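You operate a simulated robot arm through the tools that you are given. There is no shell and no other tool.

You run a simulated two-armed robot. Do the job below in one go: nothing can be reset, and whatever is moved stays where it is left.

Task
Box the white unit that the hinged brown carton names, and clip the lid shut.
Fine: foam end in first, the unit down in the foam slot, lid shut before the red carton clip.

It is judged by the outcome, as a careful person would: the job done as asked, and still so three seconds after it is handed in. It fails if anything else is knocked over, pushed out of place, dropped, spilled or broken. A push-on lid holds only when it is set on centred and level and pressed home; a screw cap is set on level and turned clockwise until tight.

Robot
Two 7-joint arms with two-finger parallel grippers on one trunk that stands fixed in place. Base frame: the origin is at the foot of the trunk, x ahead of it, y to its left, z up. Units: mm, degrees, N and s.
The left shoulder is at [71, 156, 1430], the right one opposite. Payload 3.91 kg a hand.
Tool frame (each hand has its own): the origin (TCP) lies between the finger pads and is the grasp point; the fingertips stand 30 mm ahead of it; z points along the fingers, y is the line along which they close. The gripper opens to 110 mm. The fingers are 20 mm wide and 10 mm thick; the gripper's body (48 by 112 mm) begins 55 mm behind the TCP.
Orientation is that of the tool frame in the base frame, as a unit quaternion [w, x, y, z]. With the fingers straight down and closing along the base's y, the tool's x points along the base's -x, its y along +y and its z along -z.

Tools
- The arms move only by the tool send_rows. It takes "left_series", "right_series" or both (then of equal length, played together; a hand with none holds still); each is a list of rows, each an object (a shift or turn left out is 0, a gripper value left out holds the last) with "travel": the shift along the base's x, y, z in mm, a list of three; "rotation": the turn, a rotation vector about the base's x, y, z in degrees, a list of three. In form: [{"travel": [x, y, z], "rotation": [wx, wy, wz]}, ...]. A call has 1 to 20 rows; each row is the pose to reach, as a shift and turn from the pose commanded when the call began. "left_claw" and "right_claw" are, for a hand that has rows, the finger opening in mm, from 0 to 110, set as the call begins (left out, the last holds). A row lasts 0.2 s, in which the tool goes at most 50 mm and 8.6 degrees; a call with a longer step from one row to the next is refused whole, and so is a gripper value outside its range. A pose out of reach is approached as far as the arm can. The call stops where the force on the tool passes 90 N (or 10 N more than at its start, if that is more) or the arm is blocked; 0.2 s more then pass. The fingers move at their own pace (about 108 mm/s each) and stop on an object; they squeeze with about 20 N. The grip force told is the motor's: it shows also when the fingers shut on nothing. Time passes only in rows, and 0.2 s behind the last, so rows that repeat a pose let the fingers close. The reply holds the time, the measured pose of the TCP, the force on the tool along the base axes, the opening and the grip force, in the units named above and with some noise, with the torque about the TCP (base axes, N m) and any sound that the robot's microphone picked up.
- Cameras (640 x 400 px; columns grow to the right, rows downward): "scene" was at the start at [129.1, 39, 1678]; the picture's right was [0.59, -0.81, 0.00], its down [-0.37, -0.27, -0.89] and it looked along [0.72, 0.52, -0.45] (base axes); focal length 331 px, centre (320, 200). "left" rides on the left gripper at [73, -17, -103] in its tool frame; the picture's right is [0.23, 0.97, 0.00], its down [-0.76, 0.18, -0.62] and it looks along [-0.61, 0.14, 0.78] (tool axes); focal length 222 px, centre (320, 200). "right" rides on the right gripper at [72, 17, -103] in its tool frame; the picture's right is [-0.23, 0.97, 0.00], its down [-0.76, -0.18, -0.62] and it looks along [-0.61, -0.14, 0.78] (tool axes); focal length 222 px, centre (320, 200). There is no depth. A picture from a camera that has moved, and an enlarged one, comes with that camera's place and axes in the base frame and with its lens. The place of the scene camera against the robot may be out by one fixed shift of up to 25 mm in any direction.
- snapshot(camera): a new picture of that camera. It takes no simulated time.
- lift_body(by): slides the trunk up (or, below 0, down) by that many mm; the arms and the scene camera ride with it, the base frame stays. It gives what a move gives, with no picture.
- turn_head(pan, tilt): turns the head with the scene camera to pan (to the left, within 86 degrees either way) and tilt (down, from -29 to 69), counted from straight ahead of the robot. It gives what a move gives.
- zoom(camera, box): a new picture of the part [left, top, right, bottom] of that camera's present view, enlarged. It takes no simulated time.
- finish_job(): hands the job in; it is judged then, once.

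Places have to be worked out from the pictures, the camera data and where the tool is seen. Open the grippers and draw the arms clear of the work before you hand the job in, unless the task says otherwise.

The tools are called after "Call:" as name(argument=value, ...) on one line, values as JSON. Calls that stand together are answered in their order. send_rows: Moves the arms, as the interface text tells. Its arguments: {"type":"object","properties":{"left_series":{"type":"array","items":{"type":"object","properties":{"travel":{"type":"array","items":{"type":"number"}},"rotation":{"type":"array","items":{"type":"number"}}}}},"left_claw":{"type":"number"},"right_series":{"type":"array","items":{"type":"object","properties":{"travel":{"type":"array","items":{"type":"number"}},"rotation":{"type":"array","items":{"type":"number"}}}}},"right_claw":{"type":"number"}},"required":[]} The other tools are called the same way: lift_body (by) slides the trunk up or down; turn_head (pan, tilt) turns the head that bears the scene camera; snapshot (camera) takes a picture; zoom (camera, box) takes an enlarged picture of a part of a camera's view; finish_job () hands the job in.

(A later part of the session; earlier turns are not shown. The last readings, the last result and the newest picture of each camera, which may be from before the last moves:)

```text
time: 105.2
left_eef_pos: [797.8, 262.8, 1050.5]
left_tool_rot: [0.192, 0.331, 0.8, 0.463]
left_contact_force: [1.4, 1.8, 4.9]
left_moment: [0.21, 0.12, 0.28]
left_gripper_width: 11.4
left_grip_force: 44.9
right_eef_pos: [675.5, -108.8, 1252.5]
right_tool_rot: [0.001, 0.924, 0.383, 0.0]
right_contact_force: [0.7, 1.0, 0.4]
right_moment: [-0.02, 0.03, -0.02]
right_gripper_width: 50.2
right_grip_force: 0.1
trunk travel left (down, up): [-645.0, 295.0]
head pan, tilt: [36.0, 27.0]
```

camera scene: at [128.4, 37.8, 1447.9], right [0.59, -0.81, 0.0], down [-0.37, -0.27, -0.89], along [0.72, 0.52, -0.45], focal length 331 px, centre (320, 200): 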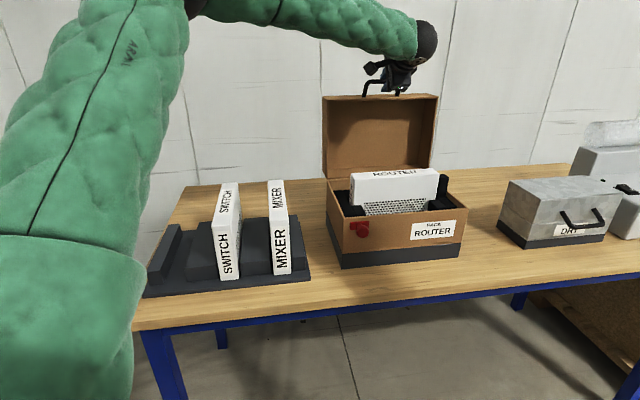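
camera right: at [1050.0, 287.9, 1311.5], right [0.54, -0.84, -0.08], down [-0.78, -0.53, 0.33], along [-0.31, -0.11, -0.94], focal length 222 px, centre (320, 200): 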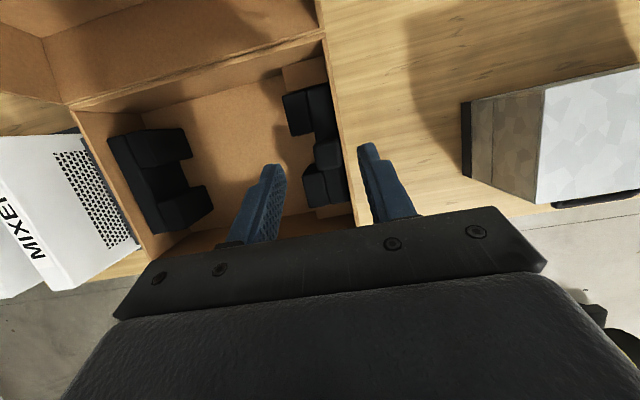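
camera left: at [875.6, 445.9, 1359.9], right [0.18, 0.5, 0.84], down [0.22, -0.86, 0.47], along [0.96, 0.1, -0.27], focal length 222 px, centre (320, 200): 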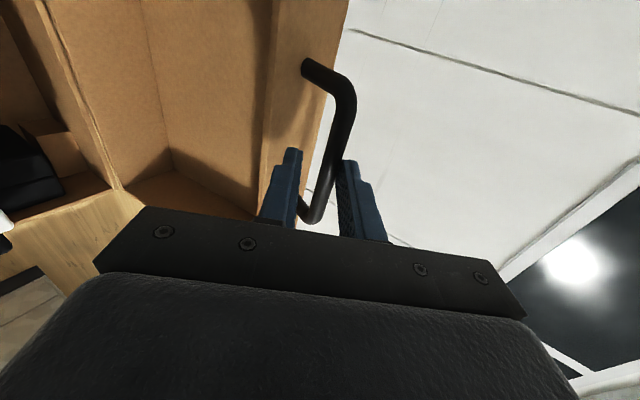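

Contact (+5 N): the lid rests on the rim. I look closely at the seam and the clip.

Call:
zoom(camera="scene", box=[335, 180, 395, 230])

Call:
zoom(camera="scene", box=[330, 120, 480, 270])

Call:
snapshot(camera="left")

```text
8.00 times, centred on (365, 205) of scene
camera zoom: at [128.8, 38.5, 1447.9], right [0.59, -0.81, 0.0], down [-0.37, -0.27, -0.89], along [0.72, 0.52, -0.45], focal length 2647 px, centre (-40, 160)
```

zoom: 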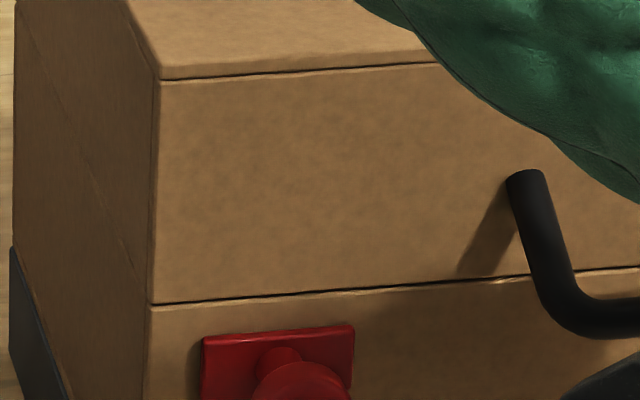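

```text
2.67 times, centred on (405, 195) of scene
camera zoom: at [128.8, 38.5, 1447.9], right [0.59, -0.81, 0.0], down [-0.37, -0.27, -0.89], along [0.72, 0.52, -0.45], focal length 882 px, centre (93, 213)
```

zoom: 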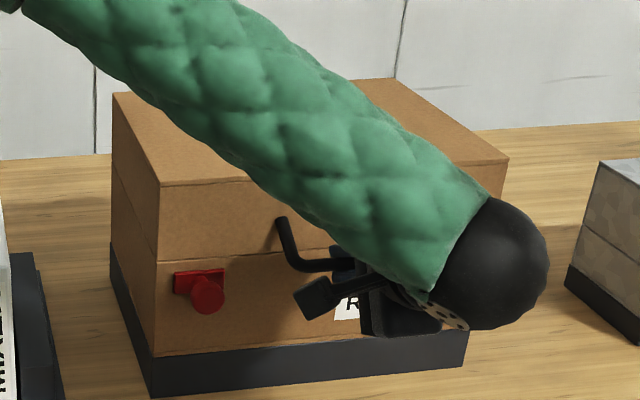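

```text
taken
camera left: at [675.7, 245.0, 1087.8], right [0.18, 0.51, 0.84], down [0.22, -0.86, 0.47], along [0.96, 0.1, -0.27], focal length 222 px, centre (320, 200)
```

left: 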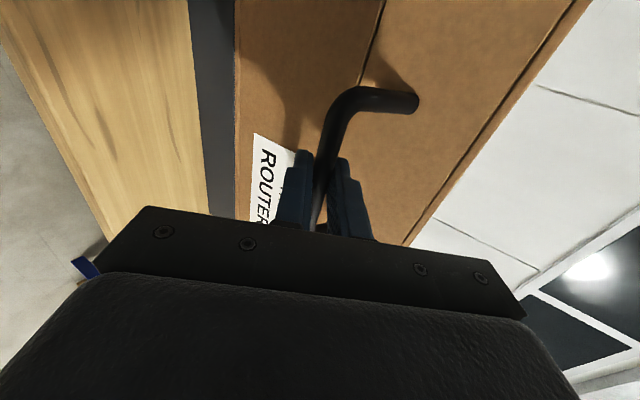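

The lid is shut with only a hairline seam. I open the left fingers and back off along the finger direction, checking that the lid stays down.

Call:
send_rows(left_series=[{"travel": [0, 0, 1]}, {"travel": [0, 0, 1]}, {"travel": [0, 0, 1]}], left_claw=32)

Call:
send_rows(left_series=[{"travel": [-9, -9, 7.5]}, {"travel": [-22, -22, 18]}, {"travel": [-40, -40, 33]}, {"travel": [-62, -62, 50]}, {"travel": [-85, -85, 68]}])

Call:
snapshot(camera="left")

Call:
snapshot(camera="scene")

```text
time: 106.0
left_eef_pos: [798.0, 262.6, 1050.7]
left_tool_rot: [0.192, 0.331, 0.801, 0.461]
left_contact_force: [0.3, -0.1, -0.5]
left_moment: [0.02, 0.0, 0.0]
left_gripper_width: 32.3
left_grip_force: 0.1
right_eef_pos: [675.8, -109.0, 1251.2]
right_tool_rot: [0.0, 0.924, 0.382, 0.001]
right_contact_force: [0.2, 0.6, -0.6]
right_moment: [-0.03, 0.01, -0.03]
right_gripper_width: 50.1
right_grip_force: 0.2
trunk travel left (down, up): [-645.0, 295.0]
head pan, tilt: [36.0, 27.0]
```

```text
time: 107.2
left_eef_pos: [714.9, 176.8, 1120.6]
left_tool_rot: [0.191, 0.331, 0.8, 0.462]
left_contact_force: [-0.6, 0.3, 0.0]
left_moment: [0.02, 0.03, -0.01]
left_gripper_width: 32.3
left_grip_force: 0.0
right_eef_pos: [676.8, -109.4, 1251.3]
right_tool_rot: [0.001, 0.924, 0.383, 0.0]
right_contact_force: [0.3, 1.5, 1.0]
right_moment: [-0.02, 0.04, 0.01]
right_gripper_width: 50.3
right_grip_force: 0.0
trunk travel left (down, up): [-645.0, 295.0]
head pan, tilt: [36.0, 27.0]
```

```text
taken
camera left: at [591.8, 159.1, 1157.4], right [0.18, 0.5, 0.84], down [0.22, -0.86, 0.47], along [0.96, 0.1, -0.27], focal length 222 px, centre (320, 200)
```

left: 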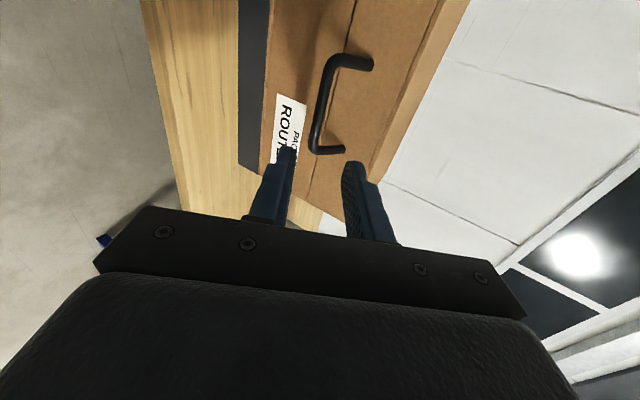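

```text
taken
camera scene: at [129.2, 38.2, 1447.8], right [0.59, -0.81, 0.0], down [-0.37, -0.27, -0.89], along [0.72, 0.52, -0.45], focal length 331 px, centre (320, 200)
```

scene: 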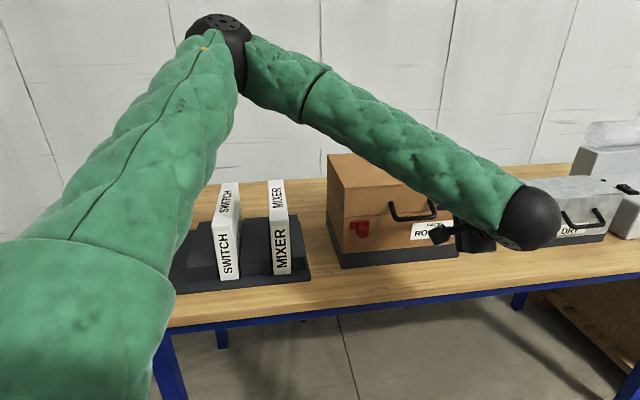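

The lid stays shut by itself. Now I study the red clip closely.

Call:
zoom(camera="scene", box=[335, 205, 385, 245])

Call:
zoom(camera="scene", box=[320, 145, 460, 270])

```text
10.00 times, centred on (360, 225) of scene
camera zoom: at [129.2, 38.2, 1447.8], right [0.59, -0.81, 0.0], down [-0.37, -0.27, -0.89], along [0.72, 0.52, -0.45], focal length 3309 px, centre (-80, -50)
```

zoom: 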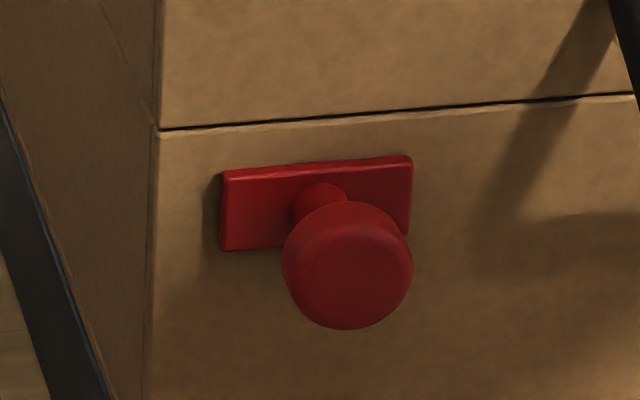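

```text
3.20 times, centred on (390, 208) of scene
camera zoom: at [129.2, 38.2, 1447.8], right [0.59, -0.81, 0.0], down [-0.37, -0.27, -0.89], along [0.72, 0.52, -0.45], focal length 1059 px, centre (96, 176)
```

zoom: 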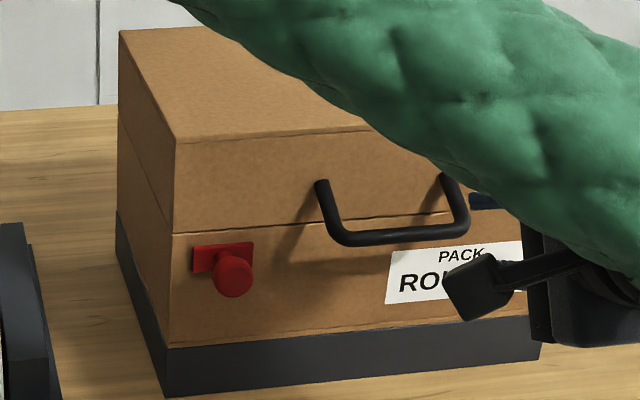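

The clip is a red plate just below the seam with a round knob (head about 30 mm across, centre near e1≈256, e2≈777, z≈1014); it looks made to slide up across the seam. I bring the left hand in front of the knob, fingers level-ish and open 55 mm, 80 mm short of it.

Call:
send_rows(left_series=[{"travel": [-9.5, 25.6, -10], "rotation": [2.8, -2.8, 0]}, {"travel": [-19, 51, -30], "rotation": [5.7, -5.7, 0]}, {"travel": [-28.4, 77, -50], "rotation": [8.5, -8.5, 0]}, {"travel": [-38, 102, -70], "rotation": [11.3, -11.3, 0]}, {"travel": [-47.4, 128, -92], "rotation": [14.1, -14.1, 0]}, {"travel": [-47.4, 128, -92], "rotation": [14.1, -14.1, 0]}], left_claw=55)

Call:
snapshot(camera="left")

Call:
snapshot(camera="scene")

```text
time: 108.6
left_eef_pos: [664.6, 304.8, 1028.6]
left_tool_rot: [0.247, 0.293, 0.708, 0.593]
left_contact_force: [-0.5, 0.1, 0.8]
left_moment: [-0.03, 0.01, 0.01]
left_gripper_width: 54.9
left_grip_force: 0.0
right_eef_pos: [676.7, -109.2, 1252.0]
right_tool_rot: [-0.001, 0.924, 0.382, 0.0]
right_contact_force: [0.6, -0.3, 0.0]
right_moment: [-0.01, 0.02, 0.0]
right_gripper_width: 50.3
right_grip_force: 0.1
trunk travel left (down, up): [-645.0, 295.0]
head pan, tilt: [36.0, 27.0]
```

```text
taken
camera left: at [538.0, 282.2, 1029.5], right [-0.04, 0.28, 0.96], down [0.12, -0.95, 0.28], along [0.99, 0.13, 0.0], focal length 222 px, centre (320, 200)
```

left: 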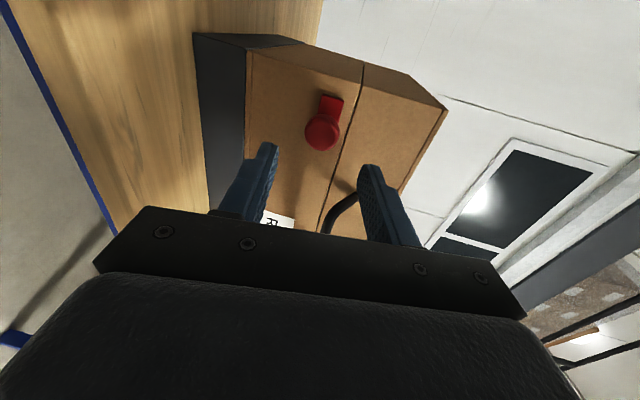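

```text
taken
camera scene: at [128.7, 37.9, 1447.9], right [0.59, -0.81, 0.0], down [-0.37, -0.27, -0.89], along [0.72, 0.52, -0.45], focal length 331 px, centre (320, 200)
```

scene: 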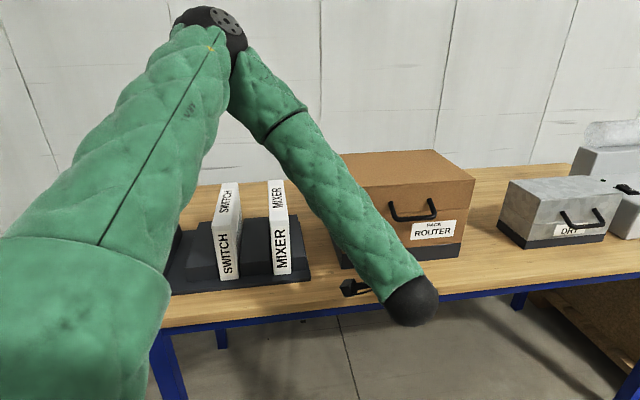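

The knob is straight ahead of the hand: centre e1≈254, z≈1015, matching the hand's line. I enlarge to see how the clip is built.

Call:
zoom(camera="left", box=[230, 50, 450, 230])

Call:
zoom(camera="left", box=[285, 70, 375, 165])

```text
2.22 times, centred on (340, 140) of left
camera zoom: at [538.0, 282.2, 1029.5], right [-0.04, 0.28, 0.96], down [0.12, -0.95, 0.28], along [0.99, 0.13, 0.0], focal length 494 px, centre (276, 333)
```

zoom: 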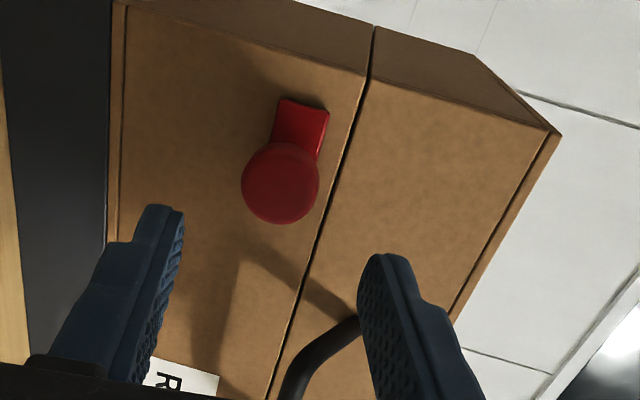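

```text
4.21 times, centred on (330, 118) of left
camera zoom: at [538.0, 282.2, 1029.5], right [-0.04, 0.28, 0.96], down [0.12, -0.95, 0.28], along [0.99, 0.13, 0.0], focal length 935 px, centre (278, 547)
```

zoom: 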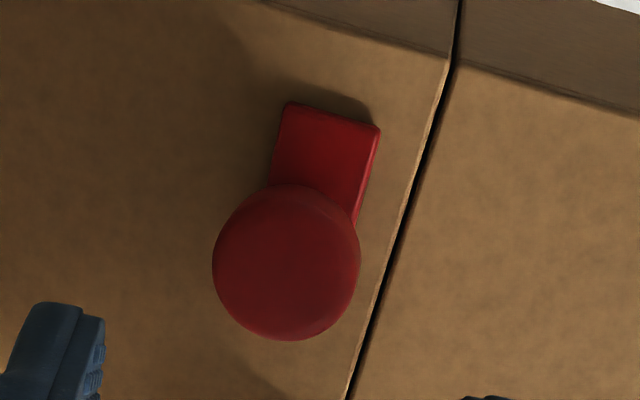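

The head is about 32 mm wide. I advance 78 mm so the fingers pass above and below the head, tips stopping ~10 mm short of the carton.

Call:
send_rows(left_series=[{"travel": [14, 14, -3.5]}, {"travel": [28, 28, -7]}, {"travel": [42, 42, -10.5]}, {"travel": [54.5, 54.5, -13.5]}])

Call:
snapshot(camera="left")

```text
time: 109.6
left_eef_pos: [721.6, 361.0, 1012.5]
left_tool_rot: [0.246, 0.294, 0.707, 0.594]
left_contact_force: [-0.2, -0.6, -0.1]
left_moment: [0.0, 0.0, 0.04]
left_gripper_width: 55.2
left_grip_force: 0.1
right_eef_pos: [676.3, -108.5, 1251.0]
right_tool_rot: [0.0, 0.924, 0.383, 0.0]
right_contact_force: [0.5, 0.2, 0.1]
right_moment: [-0.01, -0.02, 0.03]
right_gripper_width: 50.3
right_grip_force: 0.1
trunk travel left (down, up): [-645.0, 295.0]
head pan, tilt: [36.0, 27.0]
```

```text
taken
camera left: at [594.1, 338.0, 1015.2], right [-0.04, 0.28, 0.96], down [0.13, -0.95, 0.28], along [0.99, 0.13, 0.0], focal length 222 px, centre (320, 200)
```

left: 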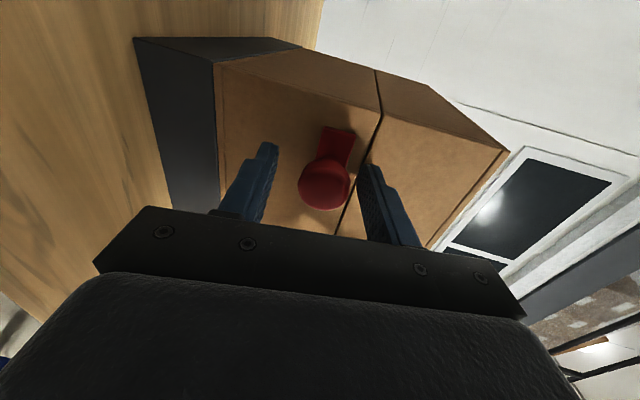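

The knob head lies between the fingers, about 3 mm high. I raise 2.5 mm and close on it.

Call:
send_rows(left_series=[{"travel": [0, 0, 2.5]}, {"travel": [0, 0, 2.5]}])

Call:
send_rows(left_series=[{"travel": [0, 0, 0]}, {"travel": [0, 0, 0]}, {"travel": [0, 0, 0]}], left_claw=15)

Call:
snapshot(camera="left")

```text
time: 110.2
left_eef_pos: [720.0, 360.7, 1015.7]
left_tool_rot: [0.246, 0.295, 0.707, 0.594]
left_contact_force: [-0.5, 0.0, 0.7]
left_moment: [-0.03, 0.0, -0.01]
left_gripper_width: 55.1
left_grip_force: 0.0
right_eef_pos: [676.2, -108.6, 1250.5]
right_tool_rot: [0.0, 0.924, 0.383, 0.0]
right_contact_force: [0.8, -0.2, 0.3]
right_moment: [-0.03, 0.02, 0.0]
right_gripper_width: 50.3
right_grip_force: 0.0
trunk travel left (down, up): [-645.0, 295.0]
head pan, tilt: [36.0, 27.0]
```

```text
time: 111.0
left_eef_pos: [721.1, 359.3, 1015.1]
left_tool_rot: [0.247, 0.294, 0.708, 0.593]
left_contact_force: [-6.2, -6.5, -16.6]
left_moment: [0.78, -0.77, -0.05]
left_gripper_width: 27.7
left_grip_force: 44.8
right_eef_pos: [677.6, -109.7, 1251.2]
right_tool_rot: [-0.001, 0.924, 0.383, 0.0]
right_contact_force: [-0.3, 0.0, -0.6]
right_moment: [0.04, 0.0, 0.03]
right_gripper_width: 50.1
right_grip_force: 0.0
trunk travel left (down, up): [-645.0, 295.0]
head pan, tilt: [36.0, 27.0]
```

```text
taken
camera left: at [593.7, 337.4, 1017.1], right [-0.04, 0.28, 0.96], down [0.13, -0.95, 0.28], along [0.99, 0.13, 0.0], focal length 222 px, centre (320, 200)
```

left: 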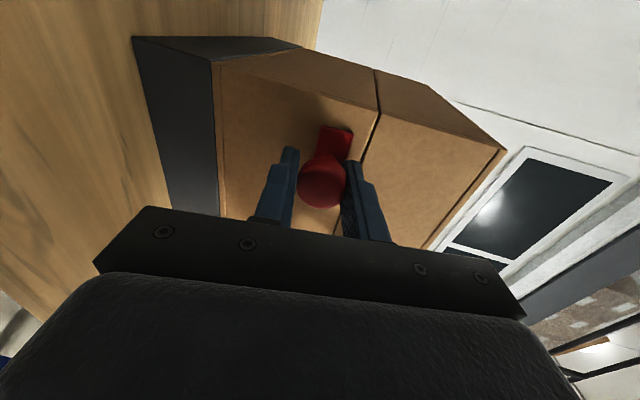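

The knob is held (27.7 mm). I try a careful upward slide of 4 mm and compare force and picture.

Call:
send_rows(left_series=[{"travel": [0, 0, 1]}, {"travel": [0, 0, 2]}, {"travel": [0, 0, 4]}])

Call:
zoom(camera="left", box=[230, 90, 430, 230])

```text
time: 111.8
left_eef_pos: [721.0, 359.5, 1016.1]
left_tool_rot: [0.244, 0.296, 0.709, 0.592]
left_contact_force: [-15.6, -18.6, -56.3]
left_moment: [0.23, -0.34, 0.31]
left_gripper_width: 27.9
left_grip_force: 45.6
right_eef_pos: [679.3, -109.3, 1249.4]
right_tool_rot: [-0.001, 0.924, 0.383, -0.001]
right_contact_force: [-0.1, 0.1, 0.5]
right_moment: [0.0, 0.02, 0.01]
right_gripper_width: 50.2
right_grip_force: 0.1
trunk travel left (down, up): [-645.0, 295.0]
head pan, tilt: [36.0, 27.0]
```

```text
2.86 times, centred on (330, 160) of left
camera zoom: at [593.7, 337.6, 1018.0], right [-0.03, 0.28, 0.96], down [0.13, -0.95, 0.28], along [0.99, 0.13, 0.0], focal length 635 px, centre (291, 314)
```

zoom: 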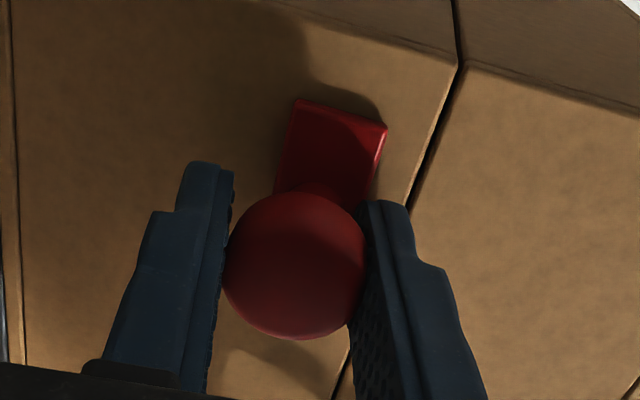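

Upward it resists hard (56 N for 1 mm), so that's not its direction. I relax back down, then test sideways along +e1 by a few mm.

Call:
send_rows(left_series=[{"travel": [0, 0, -3]}, {"travel": [0, 0, -5]}])

Call:
send_rows(left_series=[{"travel": [0.7, -0.7, 0]}, {"travel": [1.4, -1.4, 0]}, {"travel": [2.1, -2.1, 0]}])

Call:
zoom(camera="left", box=[230, 90, 430, 230])

```text
time: 112.4
left_eef_pos: [720.3, 359.6, 1014.4]
left_tool_rot: [0.247, 0.293, 0.708, 0.594]
left_contact_force: [-17.7, -15.6, -32.5]
left_moment: [0.44, -0.45, -0.49]
left_gripper_width: 27.6
left_grip_force: 44.7
right_eef_pos: [676.9, -108.8, 1251.0]
right_tool_rot: [0.0, 0.924, 0.383, 0.0]
right_contact_force: [-0.2, 0.2, 0.8]
right_moment: [-0.02, 0.0, 0.02]
right_gripper_width: 50.3
right_grip_force: 0.0
trunk travel left (down, up): [-645.0, 295.0]
head pan, tilt: [36.0, 27.0]
```

```text
time: 113.2
left_eef_pos: [721.8, 358.9, 1015.5]
left_tool_rot: [0.247, 0.293, 0.708, 0.594]
left_contact_force: [-12.2, -7.5, -19.5]
left_moment: [0.69, -0.68, -0.11]
left_gripper_width: 27.9
left_grip_force: 45.6
right_eef_pos: [676.8, -109.1, 1250.4]
right_tool_rot: [0.0, 0.924, 0.382, 0.0]
right_contact_force: [0.0, -0.8, -0.4]
right_moment: [0.0, 0.0, -0.02]
right_gripper_width: 50.3
right_grip_force: 0.0
trunk travel left (down, up): [-645.0, 295.0]
head pan, tilt: [36.0, 27.0]
```

```text
2.86 times, centred on (330, 160) of left
camera zoom: at [595.5, 335.5, 1016.6], right [-0.04, 0.28, 0.96], down [0.13, -0.95, 0.28], along [0.99, 0.13, 0.0], focal length 635 px, centre (291, 314)
```

zoom: 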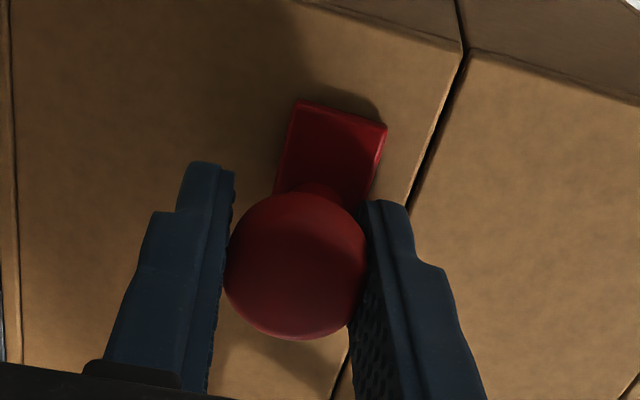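

The clip moved sideways with only ~2 N: it slides along +e1 (the carton moved relative to it in the picture). I continue the slide in small steps, easing the hand 1 mm down.

Call:
send_rows(left_series=[{"travel": [1.4, -1.4, -1]}, {"travel": [2.8, -2.8, -1]}, {"travel": [4.2, -4.2, -1]}, {"travel": [5.7, -5.7, -1]}])

Call:
zoom(camera="left", box=[230, 60, 430, 230])

```text
time: 114.2
left_eef_pos: [727.9, 353.2, 1016.1]
left_tool_rot: [0.247, 0.292, 0.708, 0.594]
left_contact_force: [1.2, 0.2, 3.0]
left_moment: [0.9, -0.82, 0.48]
left_gripper_width: 27.8
left_grip_force: 44.1
right_eef_pos: [675.3, -108.6, 1251.4]
right_tool_rot: [0.0, 0.924, 0.382, -0.001]
right_contact_force: [0.2, 0.2, 0.4]
right_moment: [-0.03, 0.0, 0.0]
right_gripper_width: 50.0
right_grip_force: 0.1
trunk travel left (down, up): [-645.0, 295.0]
head pan, tilt: [36.0, 27.0]
```

```text
2.35 times, centred on (330, 145) of left
camera zoom: at [601.1, 329.9, 1016.4], right [-0.04, 0.28, 0.96], down [0.13, -0.95, 0.28], along [0.99, 0.13, 0.01], focal length 523 px, centre (296, 329)
```

zoom: 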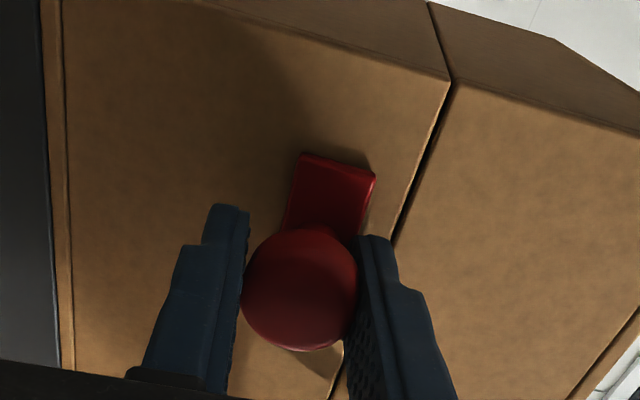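

The clip is sliding with the hand (about 10 mm so far, forces near zero). I continue along +e1.

Call:
send_rows(left_series=[{"travel": [1.8, -1.8, 0]}, {"travel": [3.5, -3.5, 0]}, {"travel": [5.3, -5.3, 0]}, {"travel": [7.1, -7.1, 0]}, {"travel": [8.8, -8.8, 0]}])

Call:
zoom(camera="left", box=[230, 60, 430, 230])

```text
time: 115.4
left_eef_pos: [736.8, 343.7, 1014.7]
left_tool_rot: [0.247, 0.293, 0.708, 0.593]
left_contact_force: [1.5, 2.3, 8.7]
left_moment: [0.96, -0.92, -0.09]
left_gripper_width: 27.8
left_grip_force: 44.9
right_eef_pos: [676.2, -109.4, 1251.5]
right_tool_rot: [0.0, 0.924, 0.383, 0.0]
right_contact_force: [-0.5, -0.1, -0.9]
right_moment: [-0.02, 0.02, -0.02]
right_gripper_width: 50.1
right_grip_force: 0.0
trunk travel left (down, up): [-645.0, 295.0]
head pan, tilt: [36.0, 27.0]
```

```text
2.35 times, centred on (330, 145) of left
camera zoom: at [609.5, 321.5, 1016.6], right [-0.04, 0.28, 0.96], down [0.13, -0.95, 0.28], along [0.99, 0.13, 0.0], focal length 523 px, centre (296, 329)
```

zoom: 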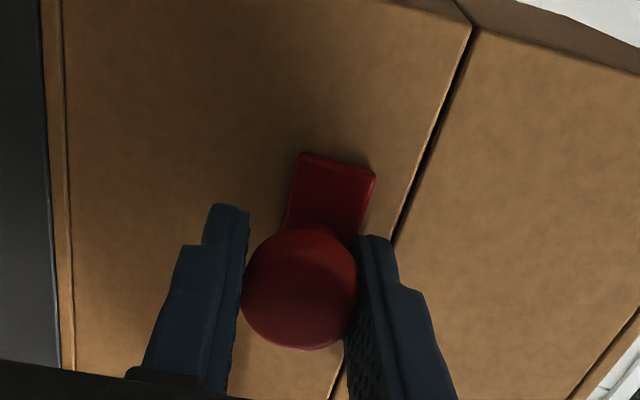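

Still sliding freely, parallel to the seam (now e1≈278). I continue, watching for an end stop and the handle at e1≈325.

Call:
send_rows(left_series=[{"travel": [1.8, -1.8, 0]}, {"travel": [3.5, -3.5, 0]}, {"travel": [5.3, -5.3, 0]}, {"travel": [7.1, -7.1, 0]}, {"travel": [8.8, -8.8, 0]}])

Call:
zoom(camera="left", box=[230, 60, 430, 230])

Call:
snapshot(camera="scene")

```text
time: 116.6
left_eef_pos: [744.6, 336.2, 1015.7]
left_tool_rot: [0.246, 0.293, 0.708, 0.594]
left_contact_force: [11.5, 9.6, 17.9]
left_moment: [1.0, -0.98, -0.37]
left_gripper_width: 27.8
left_grip_force: 45.0
right_eef_pos: [675.7, -108.6, 1251.5]
right_tool_rot: [-0.001, 0.924, 0.382, 0.0]
right_contact_force: [-0.2, -0.2, -0.6]
right_moment: [0.01, -0.02, 0.0]
right_gripper_width: 50.2
right_grip_force: 0.0
trunk travel left (down, up): [-645.0, 295.0]
head pan, tilt: [36.0, 27.0]
```

```text
2.35 times, centred on (330, 145) of left
camera zoom: at [618.2, 312.7, 1016.4], right [-0.04, 0.28, 0.96], down [0.13, -0.95, 0.28], along [0.99, 0.13, 0.01], focal length 523 px, centre (296, 329)
```

zoom: 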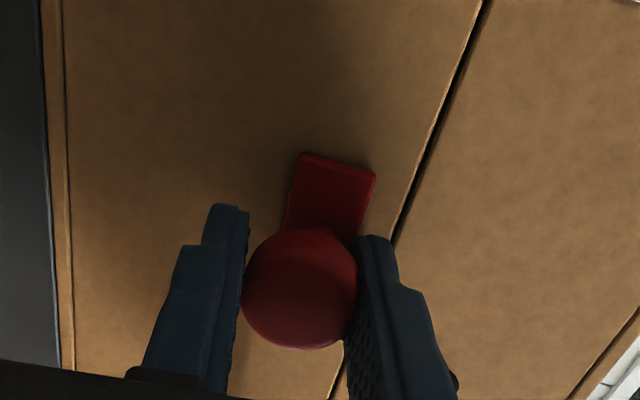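

```text
taken
camera scene: at [128.7, 38.9, 1447.9], right [0.59, -0.81, 0.0], down [-0.37, -0.27, -0.89], along [0.72, 0.52, -0.45], focal length 331 px, centre (320, 200)
```

scene: 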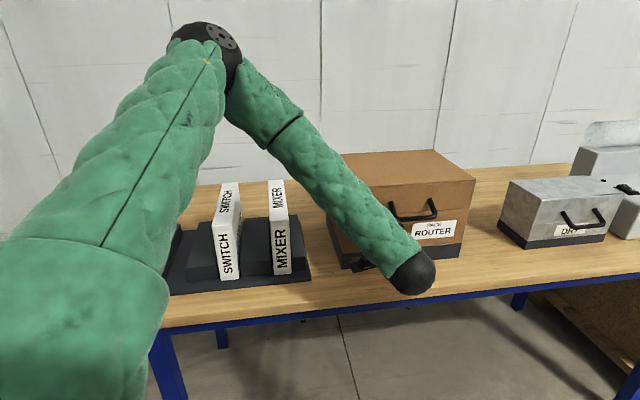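

It keeps sliding freely along e1 (now ≈289); the side forces show the hand drifting ~1 mm low and outward, so I correct that while continuing.

Call:
send_rows(left_series=[{"travel": [2.1, -0.7, 0.8]}, {"travel": [3.9, -2.5, 1]}, {"travel": [5.7, -4.3, 1.1]}, {"travel": [7.5, -6.1, 1.2]}])

Call:
zoom(camera="left", box=[230, 60, 430, 230])

```text
time: 117.6
left_eef_pos: [750.2, 329.7, 1015.3]
left_tool_rot: [0.246, 0.293, 0.708, 0.593]
left_contact_force: [-26.3, 28.7, 1.8]
left_moment: [1.04, -0.9, 0.63]
left_gripper_width: 28.8
left_grip_force: 44.9
right_eef_pos: [674.6, -107.6, 1254.6]
right_tool_rot: [0.001, 0.924, 0.381, 0.0]
right_contact_force: [0.0, -0.7, 0.2]
right_moment: [0.02, 0.02, 0.03]
right_gripper_width: 50.5
right_grip_force: 0.1
trunk travel left (down, up): [-645.0, 295.0]
head pan, tilt: [36.0, 27.0]
```

```text
2.35 times, centred on (330, 145) of left
camera zoom: at [623.5, 307.4, 1016.9], right [-0.04, 0.28, 0.96], down [0.13, -0.95, 0.29], along [0.99, 0.13, 0.0], focal length 523 px, centre (296, 329)
```

zoom: 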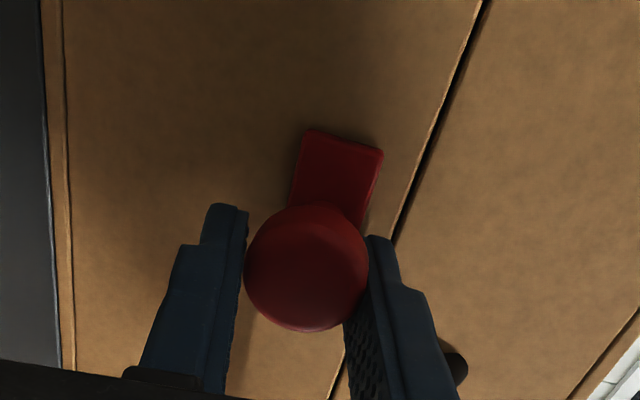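

A clear end stop: 39 N against +e1, with the knob starting to slip in the fingers; the clip has travelled about 37 mm. I relax the push, open, and look at the clip.

Call:
send_rows(left_series=[{"travel": [-1.5, 1.5, 0]}, {"travel": [-2.5, 2.5, 0]}])

Call:
send_rows(left_series=[{"travel": [0, 0, 0]}, {"travel": [0, 0, 0]}, {"travel": [0, 0, 0]}], left_claw=50)

Call:
zoom(camera="left", box=[230, 60, 430, 230])

```text
time: 118.2
left_eef_pos: [750.9, 329.6, 1014.2]
left_tool_rot: [0.247, 0.295, 0.708, 0.592]
left_contact_force: [-13.0, -0.3, -9.8]
left_moment: [0.63, -0.87, 0.21]
left_gripper_width: 27.7
left_grip_force: 44.5
right_eef_pos: [675.3, -109.9, 1251.2]
right_tool_rot: [0.0, 0.924, 0.383, 0.0]
right_contact_force: [0.1, 0.2, 0.5]
right_moment: [-0.03, 0.01, 0.02]
right_gripper_width: 50.2
right_grip_force: 0.1
trunk travel left (down, up): [-645.0, 295.0]
head pan, tilt: [36.0, 27.0]
```

```text
time: 119.0
left_eef_pos: [750.9, 332.1, 1017.2]
left_tool_rot: [0.247, 0.293, 0.708, 0.593]
left_contact_force: [0.3, 0.6, 0.0]
left_moment: [0.0, 0.03, 0.01]
left_gripper_width: 50.0
left_grip_force: 0.1
right_eef_pos: [677.3, -109.0, 1250.9]
right_tool_rot: [-0.001, 0.924, 0.382, 0.0]
right_contact_force: [0.4, 0.2, 0.5]
right_moment: [0.0, 0.02, -0.02]
right_gripper_width: 50.4
right_grip_force: 0.0
trunk travel left (down, up): [-645.0, 295.0]
head pan, tilt: [36.0, 27.0]
```

```text
2.35 times, centred on (330, 145) of left
camera zoom: at [623.7, 308.5, 1017.3], right [-0.04, 0.28, 0.96], down [0.12, -0.95, 0.28], along [0.99, 0.13, 0.0], focal length 523 px, centre (296, 329)
```

zoom: 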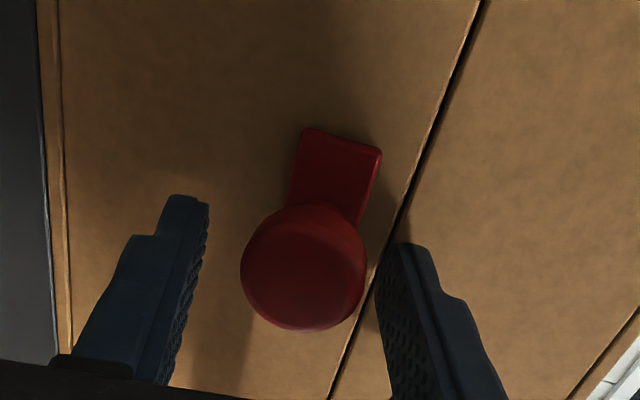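

The clip stays where it was slid. I retreat the hand straight back and look at the result from the scene camera.

Call:
send_rows(left_series=[{"travel": [-14, -14, 3.5]}, {"travel": [-28, -28, 7]}, {"travel": [-45, -45, 11]}, {"travel": [-65, -65, 16]}, {"travel": [-85, -85, 40]}, {"travel": [-100, -100, 70]}])

Call:
snapshot(camera="left")

Call:
snapshot(camera="scene")

```text
time: 120.4
left_eef_pos: [657.9, 251.5, 1092.6]
left_tool_rot: [0.247, 0.295, 0.709, 0.592]
left_contact_force: [0.0, 0.5, 0.8]
left_moment: [0.01, 0.0, 0.02]
left_gripper_width: 50.0
left_grip_force: 0.1
left hand out of reach, approached as far as the arm can: row 5, 6
right_eef_pos: [675.6, -110.3, 1252.1]
right_tool_rot: [0.0, 0.924, 0.383, 0.0]
right_contact_force: [-0.2, -0.3, 0.4]
right_moment: [0.0, -0.01, -0.03]
right_gripper_width: 50.2
right_grip_force: 0.0
trunk travel left (down, up): [-645.0, 295.0]
head pan, tilt: [36.0, 27.0]
```

```text
taken
camera left: at [531.4, 229.5, 1095.1], right [-0.04, 0.29, 0.96], down [0.12, -0.95, 0.29], along [0.99, 0.13, 0.0], focal length 222 px, centre (320, 200)
```

left: 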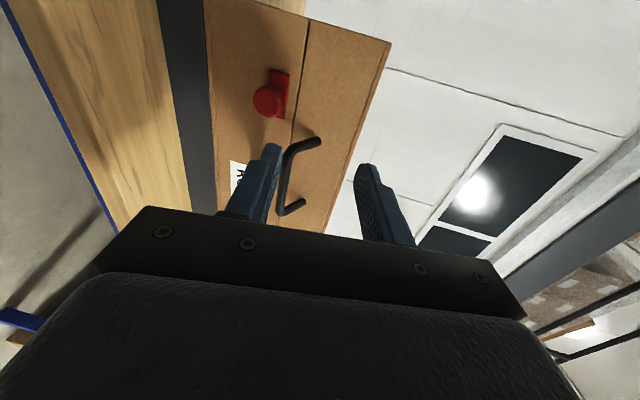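

```text
taken
camera scene: at [127.9, 37.8, 1447.8], right [0.59, -0.81, 0.0], down [-0.37, -0.27, -0.89], along [0.72, 0.52, -0.45], focal length 331 px, centre (320, 200)
```

scene: 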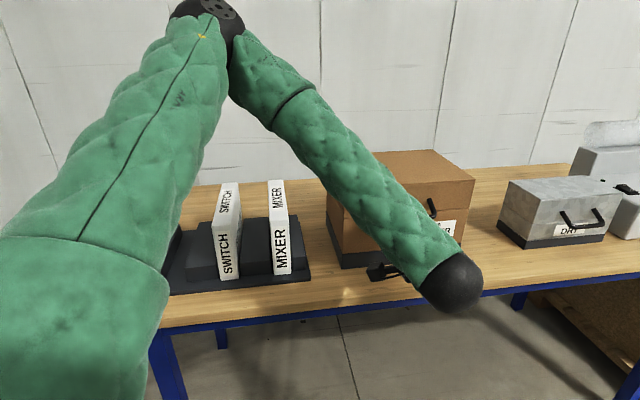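

I enlarge the clip and seam from the hand camera.

Call:
zoom(camera="left", box=[200, 0, 400, 220])

```text
1.82 times, centred on (300, 110) of left
camera zoom: at [531.4, 229.5, 1095.1], right [-0.04, 0.29, 0.96], down [0.12, -0.95, 0.29], along [0.99, 0.13, 0.0], focal length 404 px, centre (356, 364)
```

zoom: 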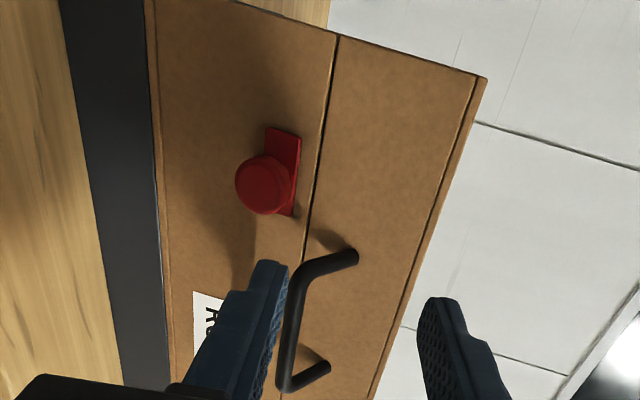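

The clip is slid right about 34 mm to its stop. To be sure it actually latches the lid, I'll test by lifting lightly at the handle: move the left hand in front of the bar with a 32 mm opening.

Call:
send_rows(left_series=[{"travel": [24, -8, -9]}, {"travel": [48, -15, -18]}, {"travel": [72, -23, -28]}, {"travel": [97, -30, -38]}, {"travel": [97, -30, -38]}], left_claw=32)

Call:
snapshot(camera="left")

Call:
zoom(camera="scene", box=[310, 130, 490, 290])

```text
time: 121.6
left_eef_pos: [752.8, 239.2, 1063.9]
left_tool_rot: [0.247, 0.294, 0.708, 0.593]
left_contact_force: [-0.2, 0.0, 0.4]
left_moment: [0.02, 0.0, -0.02]
left_gripper_width: 32.1
left_grip_force: 0.0
left hand out of reach, approached as far as the arm can: row 3, 4, 5
right_eef_pos: [675.5, -109.3, 1251.4]
right_tool_rot: [0.001, 0.924, 0.382, 0.0]
right_contact_force: [0.4, 0.1, 0.2]
right_moment: [-0.03, 0.01, -0.03]
right_gripper_width: 49.8
right_grip_force: 0.0
trunk travel left (down, up): [-645.0, 295.0]
head pan, tilt: [36.0, 27.0]
```

```text
taken
camera left: at [625.8, 217.1, 1065.0], right [-0.04, 0.28, 0.96], down [0.12, -0.95, 0.28], along [0.99, 0.13, 0.0], focal length 222 px, centre (320, 200)
```

left: 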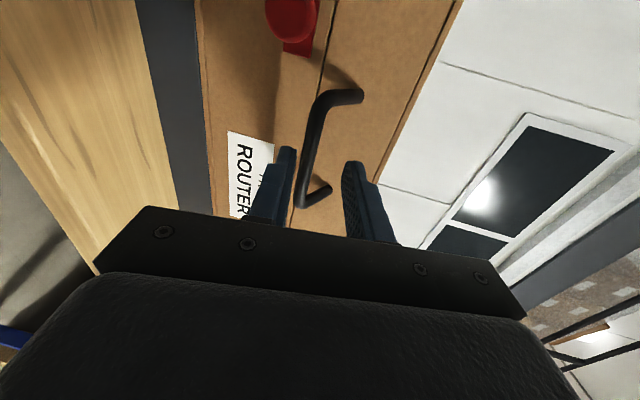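

```text
2.50 times, centred on (400, 210) of scene
camera zoom: at [129.2, 38.4, 1447.7], right [0.59, -0.81, 0.0], down [-0.37, -0.27, -0.89], along [0.72, 0.52, -0.45], focal length 827 px, centre (120, 175)
```

zoom: 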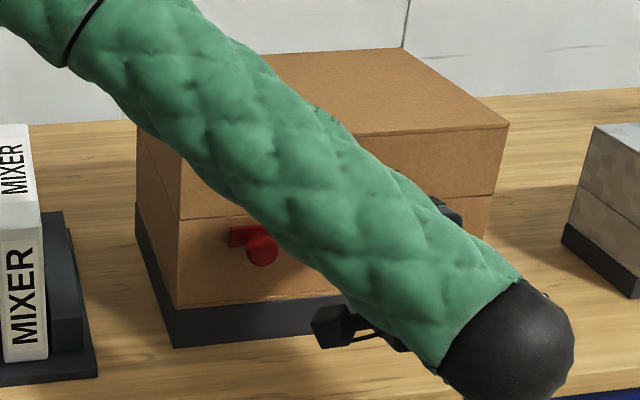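

The bar lies between the fingers ahead. I advance 49 mm with a slight drop so the lower finger is under the bar.

Call:
send_rows(left_series=[{"travel": [9, 9, -7]}, {"travel": [18, 18, -10]}, {"travel": [27, 27, -13]}, {"travel": [34.5, 34.5, -15]}])

Call:
zoom(camera="left", box=[220, 60, 420, 240])

```text
time: 122.6
left_eef_pos: [787.2, 274.4, 1047.8]
left_tool_rot: [0.246, 0.294, 0.708, 0.593]
left_contact_force: [0.3, 0.5, 0.5]
left_moment: [-0.02, -0.01, 0.02]
left_gripper_width: 32.0
left_grip_force: 0.0
right_eef_pos: [676.0, -108.4, 1251.0]
right_tool_rot: [0.0, 0.924, 0.382, 0.0]
right_contact_force: [-0.2, -1.0, -0.4]
right_moment: [-0.04, 0.01, 0.0]
right_gripper_width: 50.1
right_grip_force: 0.1
trunk travel left (down, up): [-645.0, 295.0]
head pan, tilt: [36.0, 27.0]
```

```text
2.22 times, centred on (320, 150) of left
camera zoom: at [660.4, 251.1, 1050.1], right [-0.04, 0.28, 0.96], down [0.13, -0.95, 0.28], along [0.99, 0.13, 0.0], focal length 494 px, centre (320, 311)
```

zoom: 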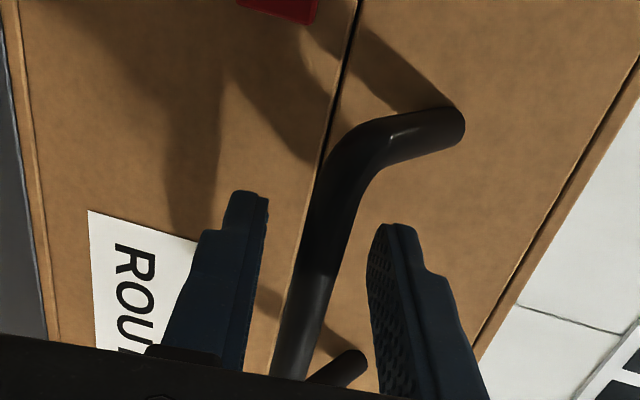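

The bar is inside the open fingers. I narrow to 18 mm and lift very gently, 3 mm beyond contact, to see whether the lid is held.

Call:
send_rows(left_series=[{"travel": [0, 0, 0]}, {"travel": [0, 0, 0]}], left_claw=18)

Call:
send_rows(left_series=[{"travel": [0, 0, 2]}, {"travel": [0, 0, 3.5]}])

```text
time: 123.2
left_eef_pos: [787.1, 273.4, 1048.7]
left_tool_rot: [0.246, 0.293, 0.708, 0.593]
left_contact_force: [-0.1, 0.0, 0.2]
left_moment: [-0.01, -0.01, 0.0]
left_gripper_width: 18.2
left_grip_force: 0.0
right_eef_pos: [675.9, -109.0, 1250.7]
right_tool_rot: [0.0, 0.924, 0.383, 0.001]
right_contact_force: [-0.3, 0.0, 0.1]
right_moment: [-0.01, 0.02, 0.0]
right_gripper_width: 50.1
right_grip_force: 0.0
trunk travel left (down, up): [-645.0, 295.0]
head pan, tilt: [36.0, 27.0]
```

```text
time: 123.8
left_eef_pos: [786.8, 274.7, 1051.7]
left_tool_rot: [0.246, 0.295, 0.708, 0.593]
left_contact_force: [-0.8, -0.9, -0.7]
left_moment: [0.01, 0.02, -0.03]
left_gripper_width: 18.4
left_grip_force: 0.8
right_eef_pos: [676.8, -109.5, 1251.1]
right_tool_rot: [-0.001, 0.924, 0.383, 0.0]
right_contact_force: [-0.4, 0.6, 1.0]
right_moment: [0.02, 0.0, 0.01]
right_gripper_width: 50.0
right_grip_force: 0.0
trunk travel left (down, up): [-645.0, 295.0]
head pan, tilt: [36.0, 27.0]
```

Contact is just beginning. I lift 3 mm more and read the force.

Call:
send_rows(left_series=[{"travel": [0, 0, 1.5]}, {"travel": [0, 0, 3]}])

Call:
zoom(camera="left", box=[220, 60, 420, 240])

```text
time: 124.4
left_eef_pos: [786.9, 275.1, 1055.2]
left_tool_rot: [0.246, 0.294, 0.708, 0.593]
left_contact_force: [0.1, -0.1, -1.0]
left_moment: [-0.01, 0.0, -0.02]
left_gripper_width: 18.8
left_grip_force: 0.3
right_eef_pos: [677.0, -107.9, 1251.1]
right_tool_rot: [0.001, 0.924, 0.383, 0.0]
right_contact_force: [0.2, -0.4, 0.0]
right_moment: [-0.01, 0.03, 0.02]
right_gripper_width: 50.3
right_grip_force: 0.0
trunk travel left (down, up): [-645.0, 295.0]
head pan, tilt: [36.0, 27.0]
```

```text
2.22 times, centred on (320, 150) of left
camera zoom: at [659.8, 251.7, 1056.9], right [-0.04, 0.28, 0.96], down [0.13, -0.95, 0.28], along [0.99, 0.13, 0.0], focal length 494 px, centre (320, 311)
```

zoom: 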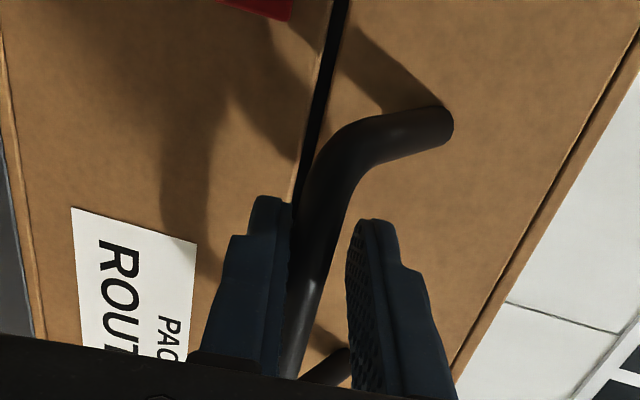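

The lid lifted with only ~1 N, so the clip is not holding it — the lid probably wasn't pressed fully home when I slid the clip. I press the lid down by the handle now and read the force.

Call:
send_rows(left_series=[{"travel": [0, 0, -4]}, {"travel": [0, 0, -8]}, {"travel": [0, 0, -12]}])

```text
time: 125.2
left_eef_pos: [788.3, 272.5, 1043.9]
left_tool_rot: [0.247, 0.293, 0.708, 0.593]
left_contact_force: [0.5, -0.1, 2.4]
left_moment: [0.0, -0.02, 0.01]
left_gripper_width: 19.2
left_grip_force: 1.4
right_eef_pos: [675.9, -109.6, 1251.3]
right_tool_rot: [0.0, 0.924, 0.383, 0.0]
right_contact_force: [0.5, 0.2, -0.4]
right_moment: [-0.01, 0.01, -0.03]
right_gripper_width: 50.2
right_grip_force: 0.0
trunk travel left (down, up): [-645.0, 295.0]
head pan, tilt: [36.0, 27.0]
```

Call:
send_rows(left_series=[{"travel": [0, 0, -1.5]}, {"travel": [0, 0, -3]}])

Call:
zoom(camera="left", box=[220, 40, 420, 240])

```text
time: 125.8
left_eef_pos: [788.0, 273.7, 1042.5]
left_tool_rot: [0.246, 0.292, 0.708, 0.593]
left_contact_force: [-2.5, 3.8, 10.7]
left_moment: [0.1, -0.04, 0.13]
left_gripper_width: 23.2
left_grip_force: 4.8
right_eef_pos: [675.0, -109.4, 1252.1]
right_tool_rot: [0.001, 0.924, 0.383, 0.0]
right_contact_force: [0.5, 0.6, -0.2]
right_moment: [-0.03, 0.0, -0.01]
right_gripper_width: 50.3
right_grip_force: 0.1
trunk travel left (down, up): [-645.0, 295.0]
head pan, tilt: [36.0, 27.0]
```

```text
2.00 times, centred on (320, 140) of left
camera zoom: at [660.0, 251.1, 1042.8], right [-0.04, 0.28, 0.96], down [0.13, -0.95, 0.28], along [0.99, 0.13, 0.01], focal length 444 px, centre (320, 320)
```

zoom: 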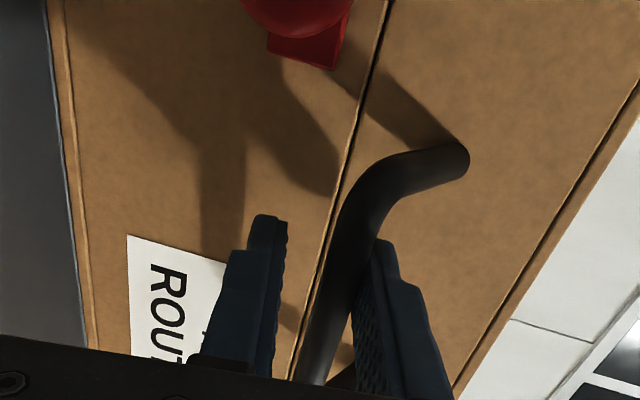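

I enlarge the seam while pressing with about 11 N.

Call:
zoom(camera="left", box=[290, 20, 380, 110])

Call:
zoom(camera="scene", box=[325, 190, 385, 240])

```text
4.44 times, centred on (335, 65) of left
camera zoom: at [660.0, 251.1, 1042.8], right [-0.04, 0.28, 0.96], down [0.13, -0.95, 0.28], along [0.99, 0.13, 0.01], focal length 987 px, centre (253, 800)
```

zoom: 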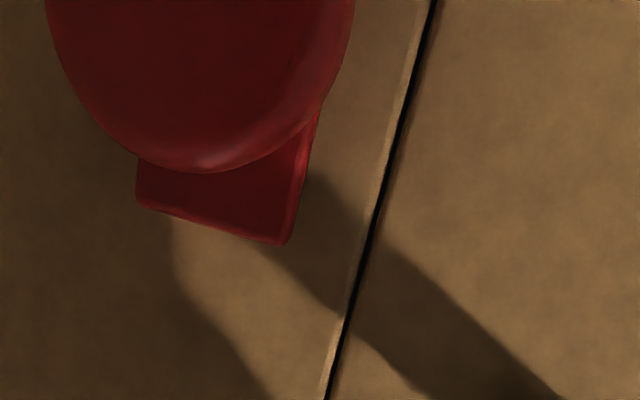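

```text
8.00 times, centred on (355, 215) of scene
camera zoom: at [128.0, 38.5, 1448.0], right [0.59, -0.81, 0.0], down [-0.37, -0.27, -0.89], along [0.72, 0.52, -0.45], focal length 2647 px, centre (40, 80)
```

zoom: 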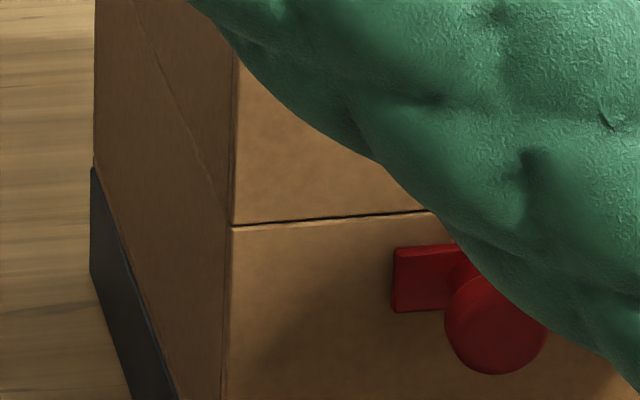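

The seam is now about 1 mm. I test once more by lifting lightly to see whether pressing home engaged the latch.

Call:
send_rows(left_series=[{"travel": [0, 0, 4]}, {"travel": [0, 0, 8]}, {"travel": [0, 0, 11]}])

Call:
zoom(camera="left", box=[290, 20, 380, 110])

```text
time: 126.6
left_eef_pos: [786.1, 272.8, 1049.9]
left_tool_rot: [0.248, 0.293, 0.707, 0.594]
left_contact_force: [-0.8, -0.8, -0.8]
left_moment: [0.01, -0.04, 0.01]
left_gripper_width: 18.2
left_grip_force: 0.1
right_eef_pos: [675.8, -108.2, 1252.1]
right_tool_rot: [0.001, 0.924, 0.382, 0.0]
right_contact_force: [-0.9, -0.6, 0.4]
right_moment: [0.02, -0.01, 0.04]
right_gripper_width: 50.3
right_grip_force: 0.1
trunk travel left (down, up): [-645.0, 295.0]
head pan, tilt: [36.0, 27.0]
```

```text
4.44 times, centred on (335, 65) of left
camera zoom: at [660.5, 250.8, 1052.2], right [-0.04, 0.28, 0.96], down [0.12, -0.95, 0.28], along [0.99, 0.13, 0.0], focal length 987 px, centre (253, 800)
```

zoom: 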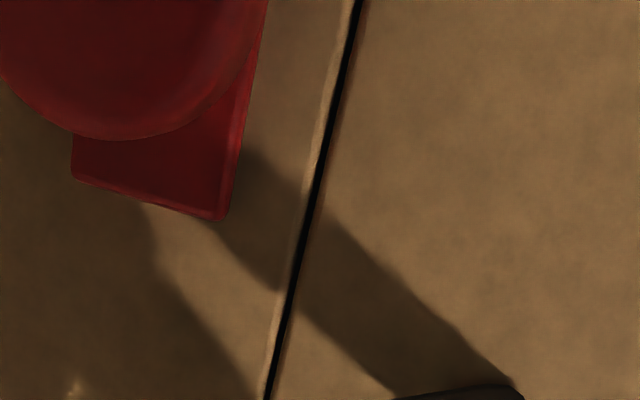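

Just at first contact. Three millimetres more of lift.

Call:
send_rows(left_series=[{"travel": [0, 0, 2]}, {"travel": [0, 0, 4]}, {"travel": [0, 0, 5]}])

Call:
zoom(camera="left", box=[290, 20, 380, 110])

```text
time: 127.4
left_eef_pos: [786.8, 274.1, 1054.8]
left_tool_rot: [0.247, 0.294, 0.708, 0.593]
left_contact_force: [0.6, -1.7, -0.4]
left_moment: [0.0, 0.02, -0.01]
left_gripper_width: 18.5
left_grip_force: 0.7
right_eef_pos: [675.8, -109.8, 1252.1]
right_tool_rot: [0.0, 0.924, 0.383, 0.0]
right_contact_force: [-0.4, 0.7, 0.4]
right_moment: [0.0, -0.03, -0.03]
right_gripper_width: 50.2
right_grip_force: 0.0
trunk travel left (down, up): [-645.0, 295.0]
head pan, tilt: [36.0, 27.0]
```

```text
4.44 times, centred on (335, 65) of left
camera zoom: at [660.8, 251.3, 1057.6], right [-0.04, 0.28, 0.96], down [0.13, -0.95, 0.28], along [0.99, 0.13, 0.0], focal length 987 px, centre (253, 800)
```

zoom: 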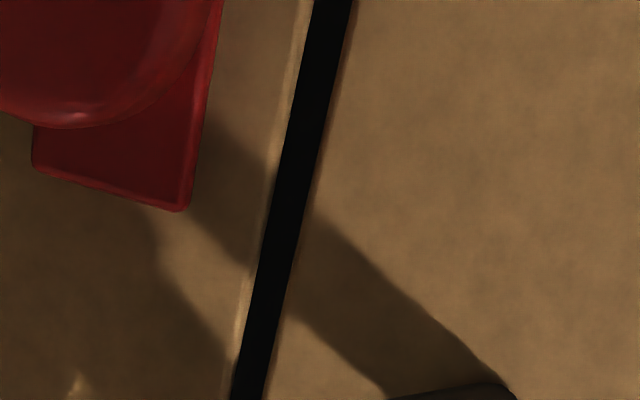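

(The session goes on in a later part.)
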